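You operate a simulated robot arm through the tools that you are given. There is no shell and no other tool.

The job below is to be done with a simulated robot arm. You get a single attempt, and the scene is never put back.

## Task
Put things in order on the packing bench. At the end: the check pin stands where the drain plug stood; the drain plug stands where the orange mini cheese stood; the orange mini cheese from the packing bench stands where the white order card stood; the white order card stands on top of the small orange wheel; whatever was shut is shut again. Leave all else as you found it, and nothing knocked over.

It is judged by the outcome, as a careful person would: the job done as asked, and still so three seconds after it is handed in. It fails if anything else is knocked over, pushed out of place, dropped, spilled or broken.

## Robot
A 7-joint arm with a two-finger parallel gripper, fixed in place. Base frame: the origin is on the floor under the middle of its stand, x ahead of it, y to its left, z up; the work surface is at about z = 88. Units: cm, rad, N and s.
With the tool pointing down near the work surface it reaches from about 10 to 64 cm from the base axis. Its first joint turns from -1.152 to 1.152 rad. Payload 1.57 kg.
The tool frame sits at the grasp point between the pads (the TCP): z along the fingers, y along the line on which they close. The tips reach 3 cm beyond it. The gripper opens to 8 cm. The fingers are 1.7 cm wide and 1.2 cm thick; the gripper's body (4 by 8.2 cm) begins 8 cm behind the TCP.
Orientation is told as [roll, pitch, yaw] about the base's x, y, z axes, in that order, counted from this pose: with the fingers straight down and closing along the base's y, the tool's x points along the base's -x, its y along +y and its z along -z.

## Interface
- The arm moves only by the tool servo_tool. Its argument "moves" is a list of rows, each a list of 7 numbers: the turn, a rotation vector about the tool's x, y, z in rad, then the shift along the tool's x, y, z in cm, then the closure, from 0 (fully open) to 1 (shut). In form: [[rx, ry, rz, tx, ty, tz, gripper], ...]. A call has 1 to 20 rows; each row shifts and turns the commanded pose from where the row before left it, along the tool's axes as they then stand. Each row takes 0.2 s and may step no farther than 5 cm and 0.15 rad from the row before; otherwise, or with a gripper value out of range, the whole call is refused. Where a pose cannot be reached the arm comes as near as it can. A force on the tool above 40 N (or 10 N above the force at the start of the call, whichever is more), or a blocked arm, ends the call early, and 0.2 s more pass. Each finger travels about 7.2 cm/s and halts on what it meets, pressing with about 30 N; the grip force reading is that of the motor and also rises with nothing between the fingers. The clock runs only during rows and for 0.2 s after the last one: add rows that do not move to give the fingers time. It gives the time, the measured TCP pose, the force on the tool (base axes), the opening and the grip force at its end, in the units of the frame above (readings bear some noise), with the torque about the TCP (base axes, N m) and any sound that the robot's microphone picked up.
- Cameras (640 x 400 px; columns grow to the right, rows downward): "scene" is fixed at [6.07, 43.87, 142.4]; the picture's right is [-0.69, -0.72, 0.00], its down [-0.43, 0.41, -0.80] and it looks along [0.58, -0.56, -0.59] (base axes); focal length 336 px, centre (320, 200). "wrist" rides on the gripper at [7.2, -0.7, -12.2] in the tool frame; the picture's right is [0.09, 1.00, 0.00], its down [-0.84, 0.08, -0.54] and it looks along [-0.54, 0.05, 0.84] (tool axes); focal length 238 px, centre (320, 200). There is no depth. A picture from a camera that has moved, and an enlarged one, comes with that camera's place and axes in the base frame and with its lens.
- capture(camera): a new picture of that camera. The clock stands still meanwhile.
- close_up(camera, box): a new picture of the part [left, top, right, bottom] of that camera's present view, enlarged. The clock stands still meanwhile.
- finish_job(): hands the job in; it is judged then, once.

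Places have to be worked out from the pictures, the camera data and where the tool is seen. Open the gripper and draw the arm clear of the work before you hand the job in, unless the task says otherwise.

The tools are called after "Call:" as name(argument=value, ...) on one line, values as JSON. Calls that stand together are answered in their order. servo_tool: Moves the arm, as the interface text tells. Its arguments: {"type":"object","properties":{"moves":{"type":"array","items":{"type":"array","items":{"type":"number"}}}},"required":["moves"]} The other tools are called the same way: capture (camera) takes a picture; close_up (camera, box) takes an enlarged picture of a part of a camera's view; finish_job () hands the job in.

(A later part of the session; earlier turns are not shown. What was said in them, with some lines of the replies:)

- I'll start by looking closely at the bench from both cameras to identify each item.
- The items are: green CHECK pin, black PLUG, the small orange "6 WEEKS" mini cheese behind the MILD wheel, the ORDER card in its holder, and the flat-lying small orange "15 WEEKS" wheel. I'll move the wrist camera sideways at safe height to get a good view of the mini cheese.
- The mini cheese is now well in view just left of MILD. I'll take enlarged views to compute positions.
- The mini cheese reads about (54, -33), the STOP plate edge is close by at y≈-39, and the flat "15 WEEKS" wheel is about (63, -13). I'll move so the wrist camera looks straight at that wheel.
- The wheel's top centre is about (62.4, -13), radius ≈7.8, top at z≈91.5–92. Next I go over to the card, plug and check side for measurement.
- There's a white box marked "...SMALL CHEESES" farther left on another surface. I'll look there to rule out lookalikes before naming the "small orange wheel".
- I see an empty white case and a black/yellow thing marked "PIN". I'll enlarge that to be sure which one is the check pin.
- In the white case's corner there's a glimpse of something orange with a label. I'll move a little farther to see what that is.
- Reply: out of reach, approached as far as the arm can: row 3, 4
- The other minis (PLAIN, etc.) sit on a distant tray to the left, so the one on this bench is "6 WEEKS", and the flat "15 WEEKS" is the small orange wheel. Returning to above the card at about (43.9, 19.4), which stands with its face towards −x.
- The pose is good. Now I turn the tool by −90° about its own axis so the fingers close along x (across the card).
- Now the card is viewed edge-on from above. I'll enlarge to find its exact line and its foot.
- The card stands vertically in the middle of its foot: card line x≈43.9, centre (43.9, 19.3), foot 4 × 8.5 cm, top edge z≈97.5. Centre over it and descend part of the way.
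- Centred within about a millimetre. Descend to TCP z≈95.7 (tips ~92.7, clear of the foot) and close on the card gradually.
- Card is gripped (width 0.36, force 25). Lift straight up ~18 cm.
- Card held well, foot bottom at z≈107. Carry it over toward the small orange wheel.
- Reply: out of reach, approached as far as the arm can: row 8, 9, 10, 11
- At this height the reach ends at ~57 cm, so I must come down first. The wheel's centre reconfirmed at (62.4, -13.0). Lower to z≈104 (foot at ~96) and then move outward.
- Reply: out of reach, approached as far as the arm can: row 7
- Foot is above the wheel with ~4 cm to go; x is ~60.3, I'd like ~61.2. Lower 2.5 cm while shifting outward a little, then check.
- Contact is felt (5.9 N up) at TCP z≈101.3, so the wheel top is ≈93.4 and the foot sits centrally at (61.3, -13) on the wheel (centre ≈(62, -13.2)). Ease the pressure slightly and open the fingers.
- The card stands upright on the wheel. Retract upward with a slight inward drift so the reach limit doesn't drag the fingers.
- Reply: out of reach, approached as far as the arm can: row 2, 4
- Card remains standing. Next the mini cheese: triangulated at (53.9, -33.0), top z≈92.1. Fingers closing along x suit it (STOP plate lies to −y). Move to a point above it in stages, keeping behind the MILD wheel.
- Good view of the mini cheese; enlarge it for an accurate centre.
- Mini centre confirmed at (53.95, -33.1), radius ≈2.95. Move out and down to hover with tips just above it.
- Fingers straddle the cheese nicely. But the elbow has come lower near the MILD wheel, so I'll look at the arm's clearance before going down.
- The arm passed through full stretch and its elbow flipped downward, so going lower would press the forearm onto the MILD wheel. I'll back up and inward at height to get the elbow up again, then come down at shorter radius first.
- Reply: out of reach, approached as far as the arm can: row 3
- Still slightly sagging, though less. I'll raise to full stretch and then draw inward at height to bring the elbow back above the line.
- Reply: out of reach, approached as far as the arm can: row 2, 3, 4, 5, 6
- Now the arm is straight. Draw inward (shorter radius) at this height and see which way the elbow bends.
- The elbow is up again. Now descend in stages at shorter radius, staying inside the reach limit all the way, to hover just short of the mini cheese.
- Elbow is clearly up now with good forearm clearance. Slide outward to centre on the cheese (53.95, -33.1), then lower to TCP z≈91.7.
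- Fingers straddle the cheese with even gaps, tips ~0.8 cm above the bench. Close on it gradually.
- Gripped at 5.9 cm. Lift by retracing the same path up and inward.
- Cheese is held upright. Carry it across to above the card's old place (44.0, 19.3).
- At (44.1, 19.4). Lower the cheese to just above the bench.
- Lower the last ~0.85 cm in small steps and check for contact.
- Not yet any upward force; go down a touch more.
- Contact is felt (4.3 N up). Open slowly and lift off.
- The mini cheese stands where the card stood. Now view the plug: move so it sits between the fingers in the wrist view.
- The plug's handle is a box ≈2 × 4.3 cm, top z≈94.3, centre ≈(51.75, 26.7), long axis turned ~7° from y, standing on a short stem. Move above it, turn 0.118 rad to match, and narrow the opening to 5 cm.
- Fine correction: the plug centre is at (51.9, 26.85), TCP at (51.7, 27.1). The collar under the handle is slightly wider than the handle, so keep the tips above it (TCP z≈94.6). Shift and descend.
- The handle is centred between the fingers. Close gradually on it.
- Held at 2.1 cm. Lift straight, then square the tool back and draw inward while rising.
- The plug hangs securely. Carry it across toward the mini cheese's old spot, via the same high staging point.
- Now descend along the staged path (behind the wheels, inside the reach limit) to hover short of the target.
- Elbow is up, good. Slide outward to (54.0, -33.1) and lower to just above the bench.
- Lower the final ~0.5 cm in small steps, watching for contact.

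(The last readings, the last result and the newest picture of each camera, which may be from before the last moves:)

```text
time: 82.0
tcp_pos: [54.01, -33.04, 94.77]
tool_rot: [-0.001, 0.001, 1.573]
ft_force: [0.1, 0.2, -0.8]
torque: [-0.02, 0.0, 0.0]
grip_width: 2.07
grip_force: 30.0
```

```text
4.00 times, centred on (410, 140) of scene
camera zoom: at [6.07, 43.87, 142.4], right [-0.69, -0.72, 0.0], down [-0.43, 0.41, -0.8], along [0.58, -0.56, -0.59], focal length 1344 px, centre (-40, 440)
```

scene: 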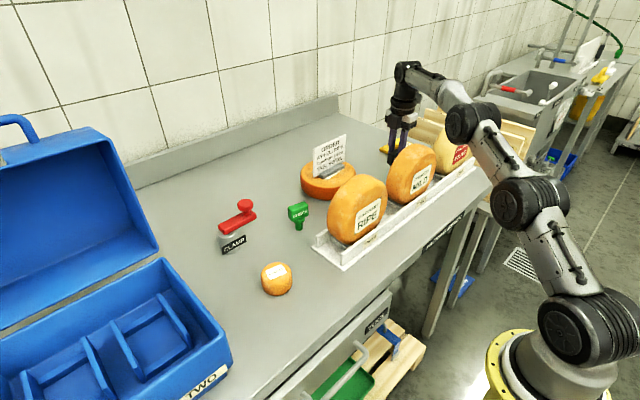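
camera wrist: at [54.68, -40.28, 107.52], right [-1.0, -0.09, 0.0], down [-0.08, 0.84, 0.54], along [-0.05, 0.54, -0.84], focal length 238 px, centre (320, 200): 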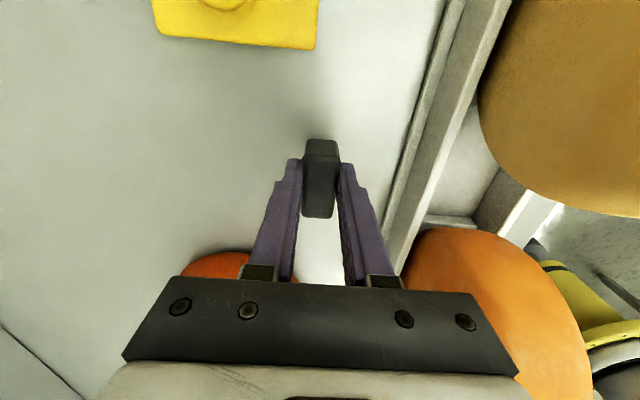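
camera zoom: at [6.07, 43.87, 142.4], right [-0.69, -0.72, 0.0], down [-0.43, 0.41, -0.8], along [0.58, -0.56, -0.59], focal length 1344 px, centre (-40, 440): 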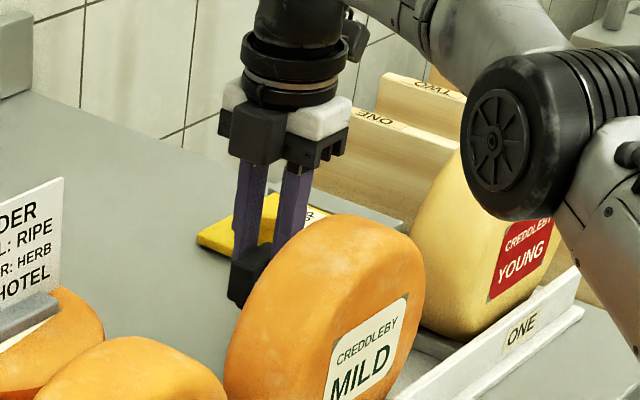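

The plug hasn't slipped in the grip (same view as when picked). Continue down by hair steps until contact.

Call:
servo_tool(moves=[[0, 0, 0, 0, 0, 0.06, 0.9], [0, 0, 0, 0, 0, 0.06, 0.9], [0, 0, 0, 0, 0, 0, 0.9]])

```text
time: 82.8
tcp_pos: [54.07, -33.13, 94.84]
tool_rot: [-0.003, 0.001, 1.574]
ft_force: [0.5, 1.2, 5.1]
torque: [0.1, -0.01, -0.01]
grip_width: 2.07
grip_force: 29.7
```

Contact (5.1 N). Ease slightly and open slowly to ~5 cm.

Call:
servo_tool(moves=[[0, 0, 0, 0, 0, -0.04, 0.9], [0, 0, 0, 0, 0, 0, 0.78], [0, 0, 0, 0, 0, 0, 0.72], [0, 0, 0, 0, 0, 0, 0.68], [0, 0, 0, 0, 0, 0, 0.6], [0, 0, 0, 0, 0, 0, 0.5], [0, 0, 0, 0, 0, 0, 0.4], [0, 0, 0, 0, 0, 0, 0.3], [0, 0, 0, 0, 0, 0, 0.3]])

Call:
close_up(camera="wrist", box=[250, 90, 390, 230])

```text
time: 84.8
tcp_pos: [53.98, -33.06, 94.67]
tool_rot: [-0.001, 0.001, 1.572]
ft_force: [0.1, 1.0, 0.6]
torque: [-0.01, -0.04, -0.02]
grip_width: 5.59
grip_force: 0.1
```

```text
2.86 times, centred on (320, 160) of wrist
camera zoom: at [54.67, -40.31, 106.93], right [-1.0, -0.09, 0.0], down [-0.08, 0.84, 0.54], along [-0.05, 0.54, -0.84], focal length 681 px, centre (320, 314)
```

zoom: 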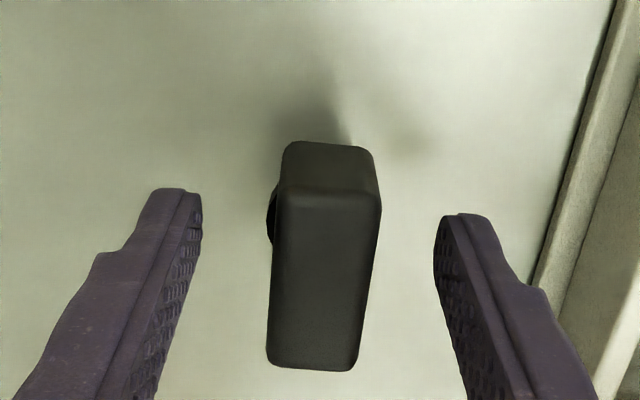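

The plug is released. I'll wait a moment and re-check that it's upright and stable before withdrawing.

Call:
servo_tool(moves=[[0, 0, 0, 0, 0, 0, 0.3], [0, 0, 0, 0, 0, 0, 0.2], [0, 0, 0, 0, 0, 0, 0.2]])

Call:
close_up(camera="wrist", box=[250, 90, 390, 230])

Call:
close_up(camera="scene", box=[360, 90, 460, 190])

```text
time: 85.6
tcp_pos: [53.97, -33.26, 94.76]
tool_rot: [-0.001, -0.001, 1.573]
ft_force: [-0.1, 0.1, -1.0]
torque: [-0.02, -0.01, 0.02]
grip_width: 6.41
grip_force: 0.0
```

```text
2.86 times, centred on (320, 160) of wrist
camera zoom: at [54.67, -40.31, 106.93], right [-1.0, -0.09, 0.0], down [-0.08, 0.84, 0.54], along [-0.05, 0.54, -0.84], focal length 681 px, centre (320, 314)
```

zoom: 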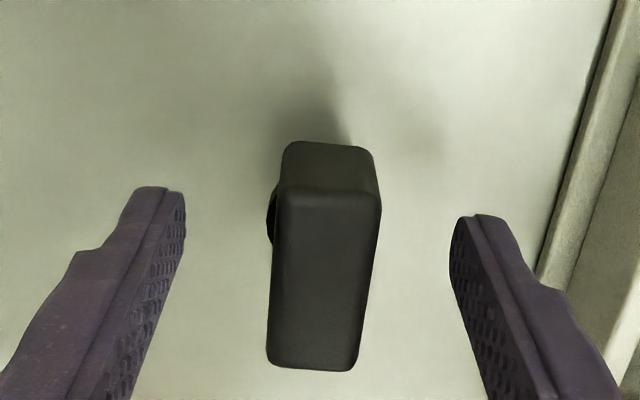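

```text
4.00 times, centred on (410, 140) of scene
camera zoom: at [6.07, 43.87, 142.4], right [-0.69, -0.72, 0.0], down [-0.43, 0.41, -0.8], along [0.58, -0.56, -0.59], focal length 1344 px, centre (-40, 440)
```

zoom: 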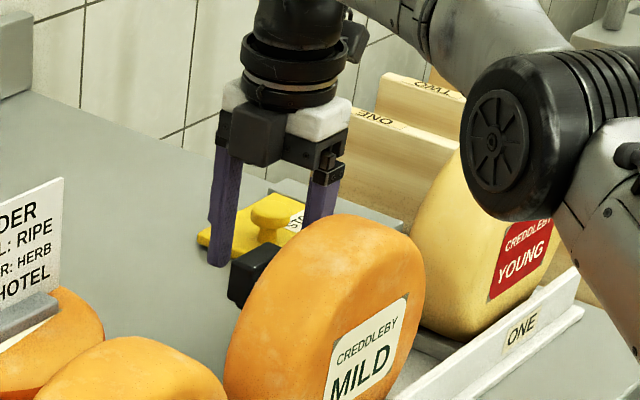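

The plug stands steady and upright. Withdraw up and inward along the safe path.

Call:
servo_tool(moves=[[0, 0, 0, 0, 0, -1, 0.2], [0, 0, 0, 0, 0, -0.7, 0.2], [0, 0, 0, -0.3, 0.5, -0.9, 0.2], [0, 0, 0, -0.3, 0.5, -1.1, 0.2], [0, 0, 0, -0.3, 0.5, -1.2, 0.2], [0, 0, 0, -0.2, 0.4, -1.8, 0.2], [0, 0, 0, -0.4, 0.7, -1.8, 0.2], [0, 0, 0, -0.5, 0.9, -1.8, 0.2], [0, 0, 0, -0.5, 0.9, -1.8, 0.2], [0, 0, 0, -0.5, 0.9, -1.8, 0.2], [0, 0, 0, -1.2, 2, -1.5, 0.2], [0, 0, 0, -1.2, 2, -1.5, 0.2], [0, 0, 0, -1.2, 2, -1.5, 0.2], [0, 0, 0, -1.2, 2, -1.5, 0.2], [0, 0, 0, 0, 0, 0, 0.2], [0, 0, 0, 0, 0, 0, 0.2]])

Call:
capture(camera="wrist")

Call:
capture(camera="scene")

```text
time: 89.0
tcp_pos: [40.85, -25.35, 114.53]
tool_rot: [0.001, 0.0, 1.57]
ft_force: [-0.2, 0.1, -0.4]
torque: [0.02, -0.02, -0.01]
grip_width: 6.38
grip_force: 0.0
```

```text
taken
camera wrist: at [41.3, -32.52, 126.73], right [-1.0, -0.09, 0.0], down [-0.08, 0.84, 0.54], along [-0.05, 0.54, -0.84], focal length 238 px, centre (320, 200)
```

wrist: 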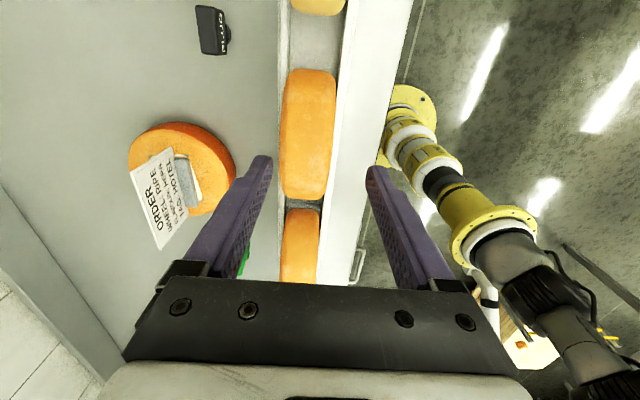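

```text
taken
```

scene: 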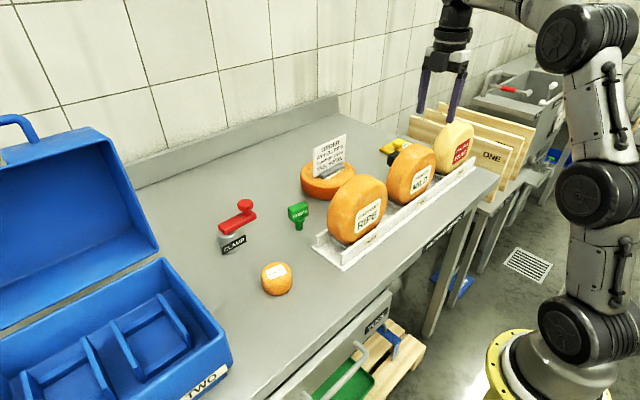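

All is in place so far. Next the check pin near (53.7, 4.9): move to where the wrist camera sees it well.

Call:
servo_tool(moves=[[0, 0, 0, -3.06, -1.87, 0.5, 0.2], [0, 0, 0, -3.06, -1.87, 0.5, 0.2], [0, 0, 0, -3.06, -1.87, 0.5, 0.2], [0, 0, 0, -3.06, -1.87, 0.5, 0.2], [0, 0, 0, -3.06, -1.87, 1, 0.2], [0, 0, 0, -3.06, -1.87, 1, 0.2], [0, 0, 0, 0, 0, 0, 0.2], [0, 0, 0, 0, 0, 0, 0.2]])

Call:
capture(camera="wrist")

Call:
close_up(camera="wrist", box=[250, 110, 390, 250])

Call:
close_up(camera="scene", box=[250, 180, 350, 260])

```text
time: 90.8
tcp_pos: [52.09, -6.84, 110.82]
tool_rot: [0.0, -0.002, 1.571]
ft_force: [0.4, 0.2, 0.1]
torque: [-0.01, 0.01, -0.01]
grip_width: 6.4
grip_force: 0.0
```

```text
taken
camera wrist: at [52.64, -13.99, 123.01], right [-1.0, -0.09, 0.0], down [-0.08, 0.84, 0.54], along [-0.05, 0.54, -0.84], focal length 238 px, centre (320, 200)
```

wrist: 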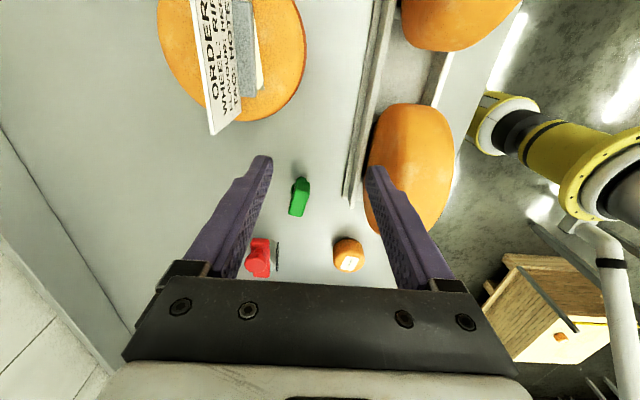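

```text
2.86 times, centred on (320, 180) of wrist
camera zoom: at [52.64, -13.99, 123.01], right [-1.0, -0.09, 0.0], down [-0.08, 0.84, 0.54], along [-0.05, 0.54, -0.84], focal length 681 px, centre (320, 257)
```

zoom: 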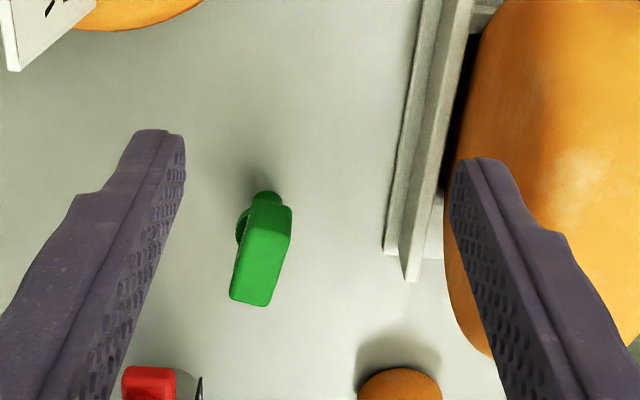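

```text
5.00 times, centred on (300, 220) of scene
camera zoom: at [6.07, 43.87, 142.4], right [-0.69, -0.72, 0.0], down [-0.43, 0.41, -0.8], along [0.58, -0.56, -0.59], focal length 1680 px, centre (420, 100)
```

zoom: 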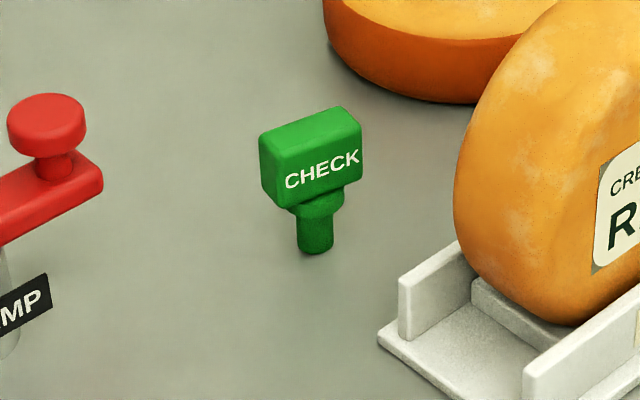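

The check pin's handle centre is ≈(54.0, 5.1), top z≈94.8–95, long axis turned about −12° from y. Move above it, turn +0.21 rad, narrow opening, and verify.

Call:
servo_tool(moves=[[0, 0, 0, -3, -0.5, 0.5, 0.2], [0, 0, 0, -3, -0.5, 0.5, 0.2], [0, 0, 0, -3, -0.5, 1, 0.375], [0, 0, 0, -2.95, -0.4, 1, 0.375], [0, 0, 0.105, 0, 0, 1, 0.375], [0, 0, 0.105, 0, 0, 1.5, 0.375], [0, 0, 0, 0, 0, 0, 0.375], [0, 0, 0, 0, 0, 0, 0.375]])

Call:
capture(camera="wrist")

Call:
close_up(camera="wrist", box=[260, 60, 380, 180])

Call:
capture(camera="scene")

```text
time: 92.6
tcp_pos: [53.82, 5.06, 105.13]
tool_rot: [-0.001, -0.001, 1.362]
ft_force: [-0.3, -0.1, 0.4]
torque: [-0.01, 0.0, 0.01]
grip_width: 4.97
grip_force: 0.1
```

```text
taken
camera wrist: at [52.87, -2.12, 117.41], right [-0.99, 0.12, 0.0], down [0.1, 0.83, 0.54], along [0.06, 0.54, -0.84], focal length 238 px, centre (320, 200)
```

wrist: 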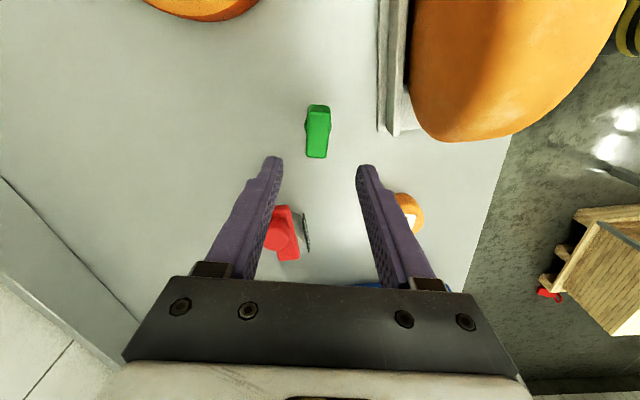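

```text
3.33 times, centred on (320, 120) of wrist
camera zoom: at [52.87, -2.12, 117.41], right [-0.99, 0.12, 0.0], down [0.1, 0.83, 0.54], along [0.06, 0.54, -0.84], focal length 794 px, centre (320, 467)
```

zoom: 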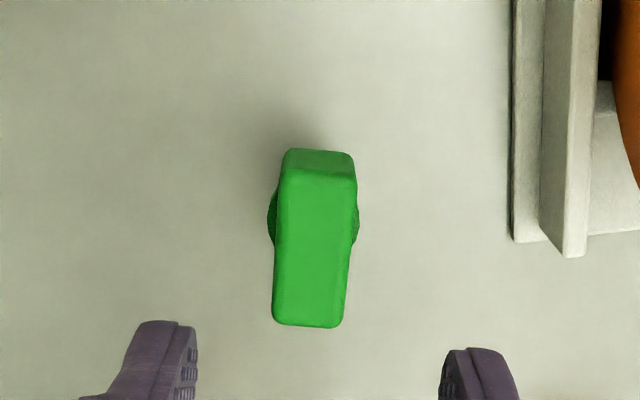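

```text
taken
```

scene: 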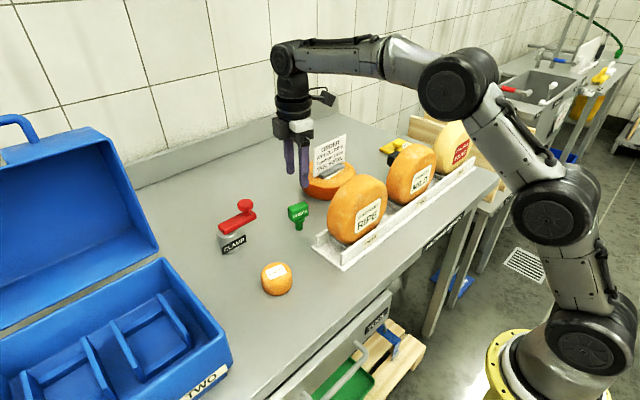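

Aligned in yaw. Small correction (+0.22 x, −0.15 y), then lower to TCP z≈95.3 (tips above the collar).

Call:
servo_tool(moves=[[0, 0, 0, 0.12, -0.25, 0, 0.375], [0, 0, 0, 0, 0, 2.5, 0.375], [0, 0, 0, 0, 0, 2.5, 0.375], [0, 0, 0, 0, 0, 2, 0.375], [0, 0, 0, 0, 0, 1.5, 0.375], [0, 0, 0, 0, 0, 1.3, 0.375], [0, 0, 0, 0, 0, 0, 0.375], [0, 0, 0, 0, 0, 0, 0.375]])

Call:
close_up(camera="wrist", box=[250, 90, 390, 230])

Call:
close_up(camera="scene", box=[250, 160, 350, 260])

```text
time: 94.4
tcp_pos: [54.12, 4.86, 95.43]
tool_rot: [-0.001, 0.0, 1.361]
ft_force: [-0.4, 0.5, 0.3]
torque: [-0.01, -0.01, 0.0]
grip_width: 5.03
grip_force: 0.1
```

```text
2.86 times, centred on (320, 160) of wrist
camera zoom: at [53.15, -2.33, 107.57], right [-0.99, 0.12, 0.0], down [0.1, 0.83, 0.54], along [0.06, 0.54, -0.84], focal length 681 px, centre (320, 314)
```

zoom: 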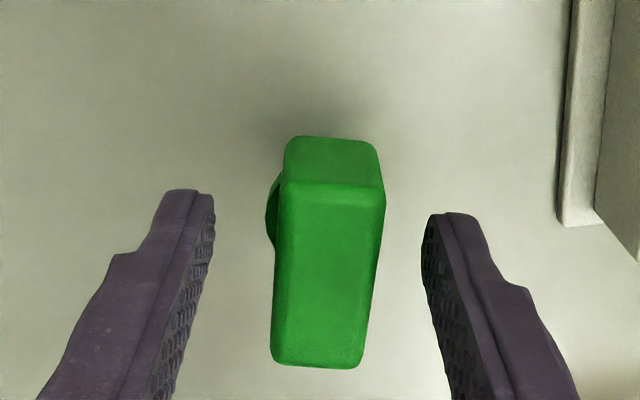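

```text
4.00 times, centred on (300, 210) of scene
camera zoom: at [6.07, 43.87, 142.4], right [-0.69, -0.72, 0.0], down [-0.43, 0.41, -0.8], along [0.58, -0.56, -0.59], focal length 1344 px, centre (400, 160)
```

zoom: 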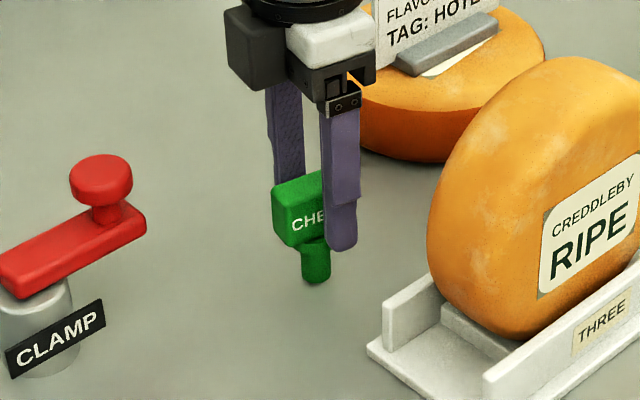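

Well centred. Close on the handle.

Call:
servo_tool(moves=[[0, 0, 0, 0, 0, 0, 0.5], [0, 0, 0, 0, 0, 0, 0.6], [0, 0, 0, 0, 0, 0, 0.66], [0, 0, 0, 0, 0, 0, 0.7], [0, 0, 0, 0, 0, 0, 0.74], [0, 0, 0, 0, 0, 0, 0.8], [0, 0, 0, 0, 0, 0, 0.9], [0, 0, 0, 0, 0, 0, 0.9], [0, 0, 0, 0, 0, 0, 0.9]])

Call:
close_up(camera="wrist", box=[250, 90, 390, 230])

Call:
close_up(camera="scene", box=[250, 160, 350, 260])

```text
time: 96.4
tcp_pos: [54.08, 4.71, 95.31]
tool_rot: [-0.001, 0.001, 1.362]
ft_force: [0.5, 0.0, -0.9]
torque: [0.0, 0.0, 0.01]
grip_width: 2.08
grip_force: 30.3
```

```text
2.86 times, centred on (320, 160) of wrist
camera zoom: at [53.15, -2.33, 107.58], right [-0.99, 0.12, 0.0], down [0.1, 0.83, 0.54], along [0.06, 0.54, -0.84], focal length 681 px, centre (320, 314)
```

zoom: 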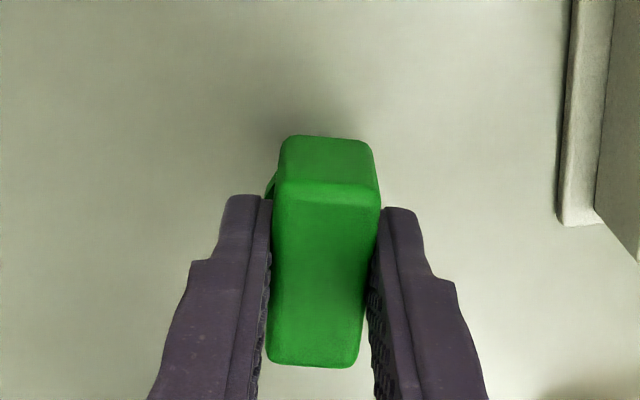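

```text
4.00 times, centred on (300, 210) of scene
camera zoom: at [6.07, 43.87, 142.4], right [-0.69, -0.72, 0.0], down [-0.43, 0.41, -0.8], along [0.58, -0.56, -0.59], focal length 1344 px, centre (400, 160)
```

zoom: 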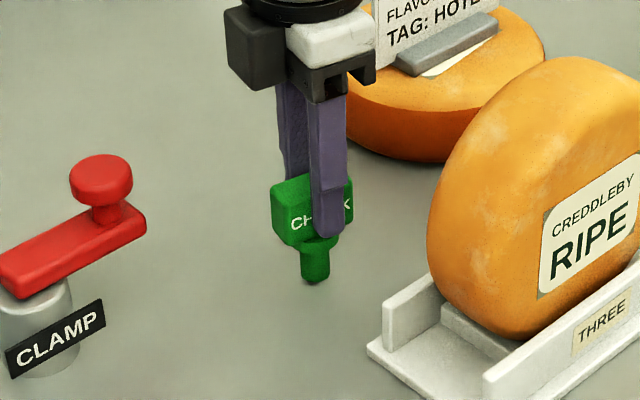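

Held at 2.08 cm. Lift straight up, square the tool, then carry to the plug's old place (51.97, 26.7), passing inboard of the clamp.

Call:
servo_tool(moves=[[0, 0, 0, 0, 0, -0.3, 0.9], [0, 0, 0, 0, 0, -0.7, 0.9], [0, 0, 0, 0, 0, -1.5, 0.9], [0, 0, 0, 0, 0, -2, 0.9], [0, 0, 0, 0, 0, -2, 0.9], [0, 0, 0, 0, 0, -2, 0.9], [0, 0, 0, 0, 0, -2, 0.9], [0, 0, -0.07, 0, 0, 0, 0.9], [0, 0, -0.07, 0, 0, 0, 0.9], [0, 0, -0.069, 0, 0, 0, 0.9], [0, 0, 0, -2.5, 1, 0, 0.9], [0, 0, 0, -2.5, 1, 0, 0.9], [0, 0, 0, -2.5, 1, 0, 0.9], [0, 0, 0, -2.5, 1, 0, 0.9], [0, 0, 0, -2.9, -0.49, 0, 0.9], [0, 0, 0, -2.9, -0.49, 0, 0.9], [0, 0, 0, -2.9, -0.49, 0, 0.9], [0, 0, 0, -2.9, -0.48, 0, 0.9], [0, 0, 0, 0, 0, 0, 0.9], [0, 0, 0, 0, 0, 0, 0.9]])

Call:
capture(camera="wrist")

Call:
capture(camera="scene")

```text
time: 100.6
tcp_pos: [52.01, 26.42, 106.07]
tool_rot: [0.0, -0.001, 1.569]
ft_force: [0.2, 0.0, -0.8]
torque: [-0.03, -0.04, -0.02]
grip_width: 2.09
grip_force: 30.1
```

```text
taken
camera wrist: at [52.62, 19.28, 118.27], right [-1.0, -0.09, 0.0], down [-0.08, 0.84, 0.54], along [-0.05, 0.54, -0.84], focal length 238 px, centre (320, 200)
```

wrist: 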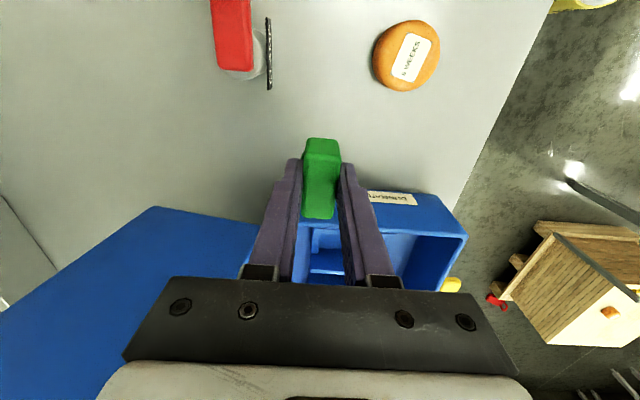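

```text
taken
```

scene: 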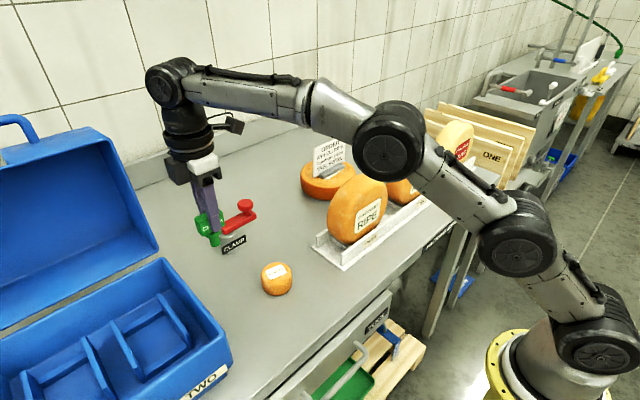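

Position is (51.95, 26.48); nudge +0.2 in y and lower to just above contact (picked at TCP z≈95.37).

Call:
servo_tool(moves=[[0, 0, 0, -0.2, -0.03, 0, 0.9], [0, 0, 0, 0, 0, 2.5, 0.9], [0, 0, 0, 0, 0, 2.5, 0.9], [0, 0, 0, 0, 0, 2.5, 0.9], [0, 0, 0, 0, 0, 1.7, 0.9], [0, 0, 0, 0, 0, 0.9, 0.9], [0, 0, 0, 0, 0, 0, 0.9], [0, 0, 0, 0, 0, 0, 0.9]])

Call:
close_up(camera="wrist", box=[250, 90, 390, 230])

Call:
close_up(camera="scene", box=[180, 200, 300, 310])

```text
time: 102.4
tcp_pos: [52.1, 26.7, 95.72]
tool_rot: [0.001, -0.001, 1.57]
ft_force: [-0.5, -0.6, 0.1]
torque: [0.02, 0.01, 0.03]
grip_width: 2.09
grip_force: 29.9
```

```text
2.86 times, centred on (320, 160) of wrist
camera zoom: at [52.65, 19.53, 107.97], right [-1.0, -0.09, 0.0], down [-0.08, 0.84, 0.54], along [-0.05, 0.54, -0.84], focal length 681 px, centre (320, 314)
```

zoom: 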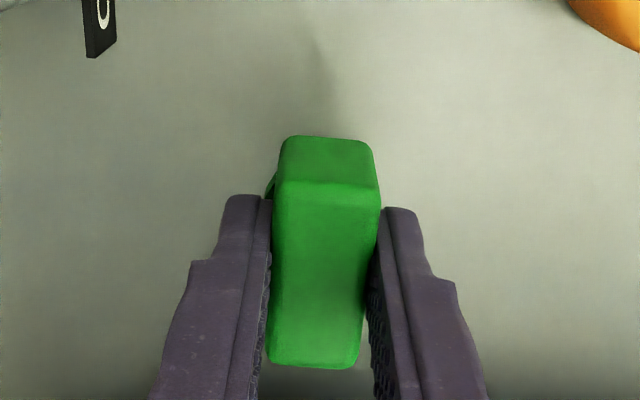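

```text
3.64 times, centred on (240, 255) of scene
camera zoom: at [6.07, 43.87, 142.4], right [-0.69, -0.72, 0.0], down [-0.43, 0.41, -0.8], along [0.58, -0.56, -0.59], focal length 1222 px, centre (611, 0)
```

zoom: 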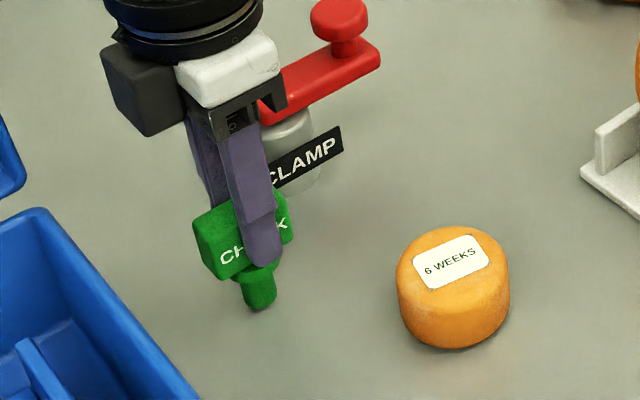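

Position matches the plug's old base spot. Lower the rest in small steps to contact.

Call:
servo_tool(moves=[[0, 0, 0, 0, 0, 0.2, 0.9], [0, 0, 0, 0, 0, 0.12, 0.9], [0, 0, 0, 0, 0, 0.06, 0.9], [0, 0, 0, 0, 0, 0, 0.9]])

```text
time: 103.4
tcp_pos: [52.11, 26.74, 95.4]
tool_rot: [0.0, 0.001, 1.572]
ft_force: [-0.7, -0.1, 0.2]
torque: [0.04, 0.0, -0.01]
grip_width: 2.08
grip_force: 29.5
```

Almost there; continue by hair steps.

Call:
servo_tool(moves=[[0, 0, 0, 0, 0, 0.05, 0.9], [0, 0, 0, 0, 0, 0.05, 0.9], [0, 0, 0, 0, 0, 0, 0.9]])

```text
time: 104.2
tcp_pos: [52.2, 26.6, 95.37]
tool_rot: [-0.003, 0.002, 1.57]
ft_force: [-1.7, -0.8, 4.3]
torque: [-0.03, 0.13, 0.0]
grip_width: 2.11
grip_force: 30.0
```

Contact (4.3 N). Ease slightly and open slowly.

Call:
servo_tool(moves=[[0, 0, 0, 0, 0, -0.03, 0.9], [0, 0, 0, 0, 0, 0, 0.78], [0, 0, 0, 0, 0, 0, 0.72], [0, 0, 0, 0, 0, 0, 0.68], [0, 0, 0, 0, 0, 0, 0.6], [0, 0, 0, 0, 0, 0, 0.5], [0, 0, 0, 0, 0, 0, 0.4], [0, 0, 0, 0, 0, 0, 0.35], [0, 0, 0, 0, 0, 0, 0.35]])

Call:
close_up(camera="wrist", box=[250, 90, 390, 230])

Call:
close_up(camera="scene", box=[180, 200, 300, 310])

```text
time: 106.2
tcp_pos: [52.18, 26.69, 95.31]
tool_rot: [0.001, 0.001, 1.57]
ft_force: [-0.5, 0.1, -0.6]
torque: [0.01, 0.02, 0.0]
grip_width: 5.21
grip_force: 0.0
```

```text
2.86 times, centred on (320, 160) of wrist
camera zoom: at [52.65, 19.52, 107.52], right [-1.0, -0.09, 0.0], down [-0.08, 0.84, 0.54], along [-0.05, 0.54, -0.84], focal length 681 px, centre (320, 314)
```

zoom: 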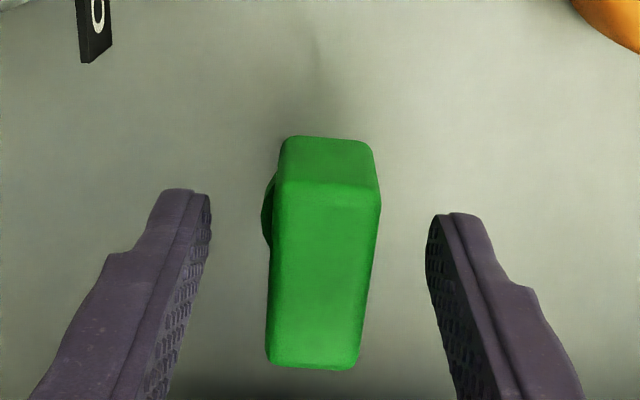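

```text
3.64 times, centred on (240, 255) of scene
camera zoom: at [6.07, 43.87, 142.4], right [-0.69, -0.72, 0.0], down [-0.43, 0.41, -0.8], along [0.58, -0.56, -0.59], focal length 1222 px, centre (611, 0)
```

zoom: 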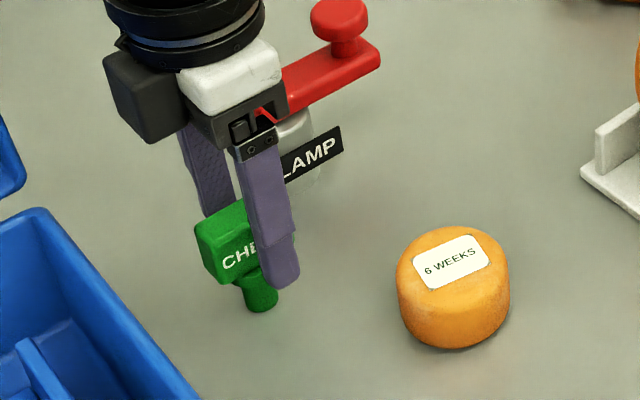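

The check pin stands free. Rise straight up, then draw inward clear of the work.

Call:
servo_tool(moves=[[0, 0, 0, 0, 0, -0.5, 0.35], [0, 0, 0, 0, 0, -1.5, 0.35], [0, 0, 0, 0, 0, -2, 0.35], [0, 0, 0, 0, 0, -2.5, 0.35], [0, 0, 0, 0, 0, -2.5, 0.35], [0, 0, 0, 1, 1.5, -2, 0.2], [0, 0, 0, 1.5, 1.5, -2, 0], [0, 0, 0, 2, 1.5, -2, 0], [0, 0, 0, 2, 1.5, -1.5, 0], [0, 0, 0, 2, 1.5, -1, 0], [0, 0, 0, 2.5, 1.5, -1, 0], [0, 0, 0, 0, 0, 0, 0], [0, 0, 0, 0, 0, 0, 0]])

Call:
capture(camera="wrist")

Call:
capture(camera="scene")

```text
time: 109.0
tcp_pos: [43.05, 15.7, 113.84]
tool_rot: [0.0, 0.0, 1.569]
ft_force: [0.3, 0.6, -0.9]
torque: [-0.02, -0.03, -0.01]
grip_width: 7.99
grip_force: 0.1
```

```text
taken
camera wrist: at [43.76, 8.49, 126.03], right [-1.0, -0.09, 0.0], down [-0.08, 0.84, 0.54], along [-0.05, 0.54, -0.84], focal length 238 px, centre (320, 200)
```

wrist: 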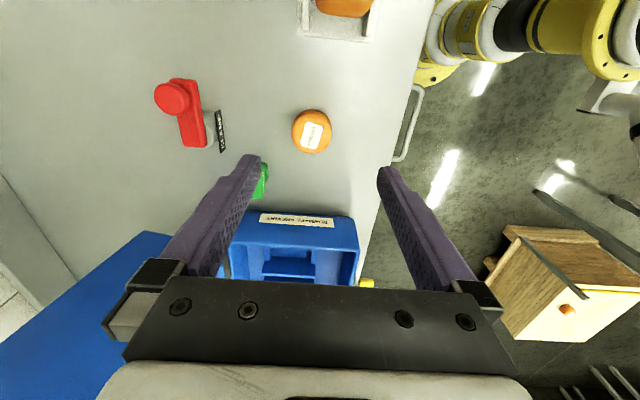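

```text
taken
```

scene: 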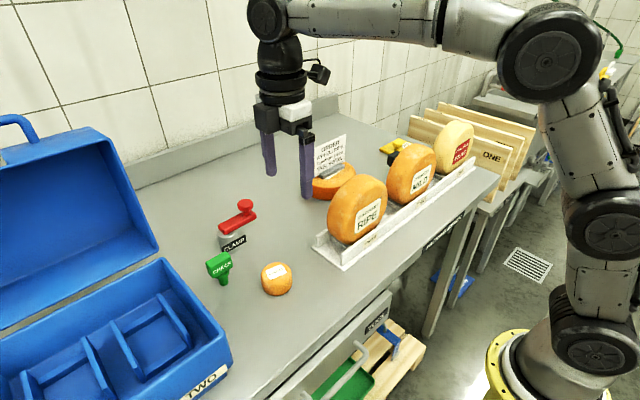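

All four items appear in place. Return the arm to its home-like pose and then inspect everything.

Call:
servo_tool(moves=[[0, 0, 0, 3, 0.86, -0.84, 0], [0, 0, 0, 3, 0.86, -0.84, 0], [0, 0, 0, 3, 0.86, -0.84, 0], [0, 0, 0, 3, 0.86, -0.84, 0], [0, 0, 0, 3, 0.86, -0.84, 0], [0, 0, 0.1309, 0, 0, 0, 0], [0, 0, 0.1309, 0, 0, 0, 0], [0, 0, 0.1309, 0, 0, 0, 0], [0, 0, 0.1309, 0, 0, 0, 0], [0, 0, 0.1309, 0, 0, 0, 0], [0, 0, 0.1309, 0, 0, 0, 0], [0, 0, 0.1309, 0, 0, 0, 0], [0, 0, 0.1309, 0, 0, 0, 0], [0, 0, 0.1309, 0, 0, 0, 0], [0, 0, 0.1309, 0, 0, 0, 0], [0, 0, 0.1309, 0, 0, 0, 0], [0, 0, 0.1309, 0, 0, 0, 0], [0, 0, 0, 0, 0, 0, 0], [0, 0, 0, 0, 0, 0, 0]])

Call:
capture(camera="wrist")

Call:
capture(camera="scene")

Call:
close_up(camera="wrist", box=[0, 60, 240, 240])

Call:
close_up(camera="wrist", box=[230, 80, 490, 260])

Call:
close_up(camera="scene", box=[190, 120, 450, 310])

```text
time: 113.0
tcp_pos: [38.76, 0.56, 118.1]
tool_rot: [-0.001, 0.0, -0.003]
ft_force: [0.0, 0.8, 0.2]
torque: [-0.01, 0.01, 0.01]
grip_width: 7.98
grip_force: 0.0
```

```text
taken
camera wrist: at [31.47, 0.02, 130.23], right [-0.09, 1.0, 0.0], down [0.84, 0.08, 0.54], along [0.54, 0.05, -0.84], focal length 238 px, centre (320, 200)
```

wrist: 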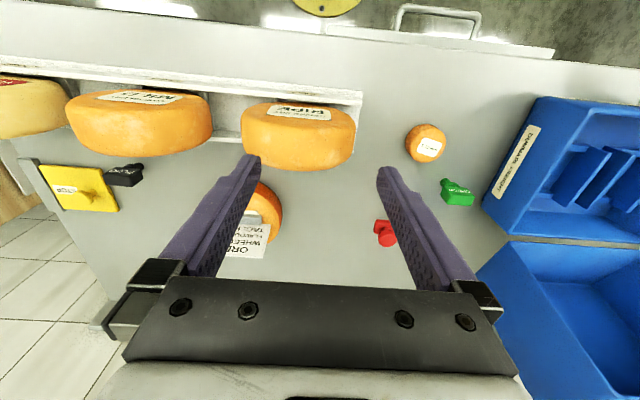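

```text
taken
```

scene: 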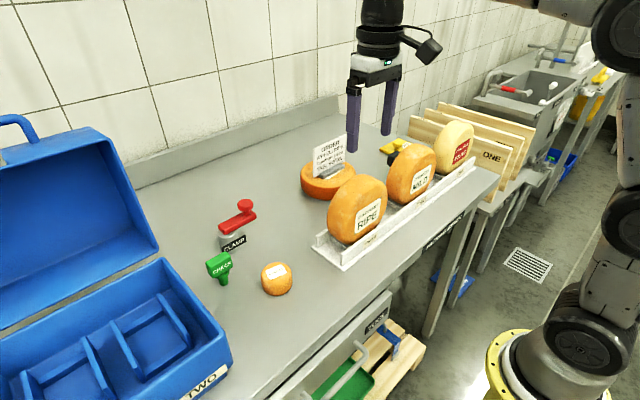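

```text
2.22 times, centred on (120, 150) of wrist
camera zoom: at [31.47, 0.02, 130.23], right [-0.09, 1.0, 0.0], down [0.84, 0.08, 0.54], along [0.54, 0.05, -0.84], focal length 530 px, centre (764, 311)
```

zoom: 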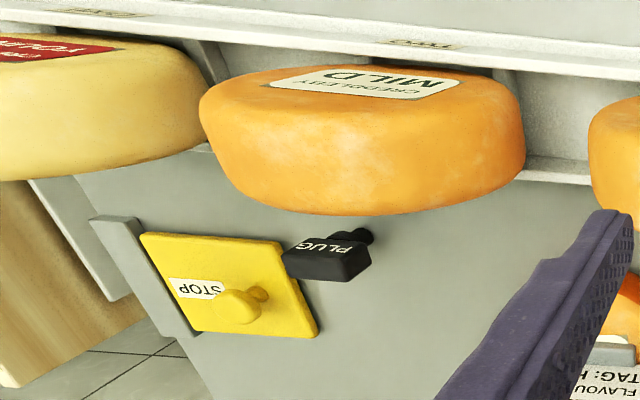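

```text
2.22 times, centred on (360, 170) of wrist
camera zoom: at [31.47, 0.02, 130.23], right [-0.09, 1.0, 0.0], down [0.84, 0.08, 0.54], along [0.54, 0.05, -0.84], focal length 530 px, centre (231, 267)
```

zoom: 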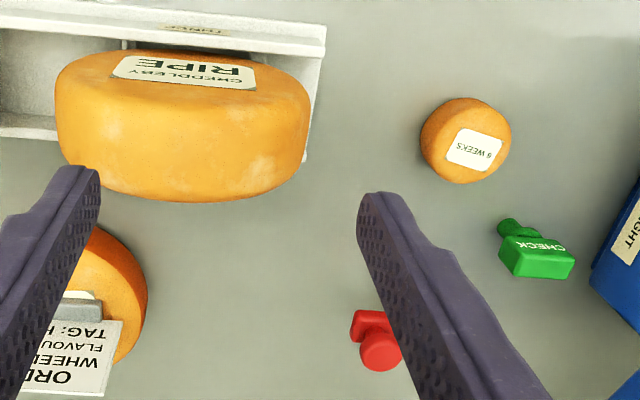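

```text
2.11 times, centred on (320, 215) of scene
camera zoom: at [6.07, 43.87, 142.4], right [-0.69, -0.72, 0.0], down [-0.43, 0.41, -0.8], along [0.58, -0.56, -0.59], focal length 707 px, centre (320, 168)
```

zoom: 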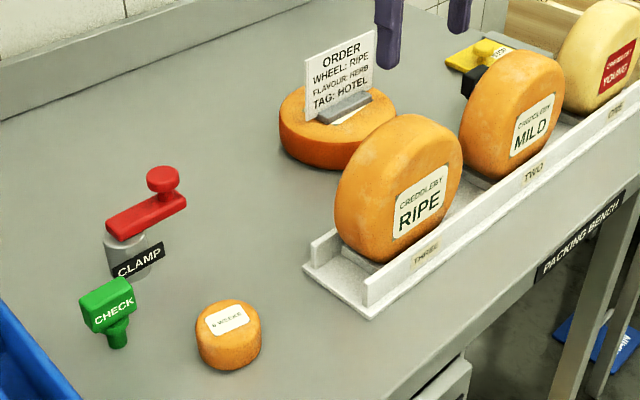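

Everything checks out. The order card stands on the small orange wheel, the mini cheese is at the card's old spot, the drain plug is at the mini's spot and the check pin is at the plug's spot. The wheels, clamp, STOP plate and drawer look unchanged, and the gripper is open and clear, so I'm handing the job in.

Call:
finish_job()

```text
The job is handed in.
```

The packing bench is in the order you asked for, and I've handed the job in. I don't have the judge's result.

- **Order card:** it stands upright on the small orange wheel, which I took to be the flat one labelled "15 WEEKS".
- **Orange mini cheese:** the "6 WEEKS" one from this bench stands where the card stood.
- **Drain plug:** it stands where the mini cheese stood.
- **Check pin:** the green one labelled "CHECK" stands where the drain plug stood.

I opened nothing, so nothing needed shutting. In the final pictures nothing is knocked over, and the other wheels, the clamp, the STOP plate and the drawer look unchanged. The gripper is open and the arm is back at its starting pose, clear of the bench.
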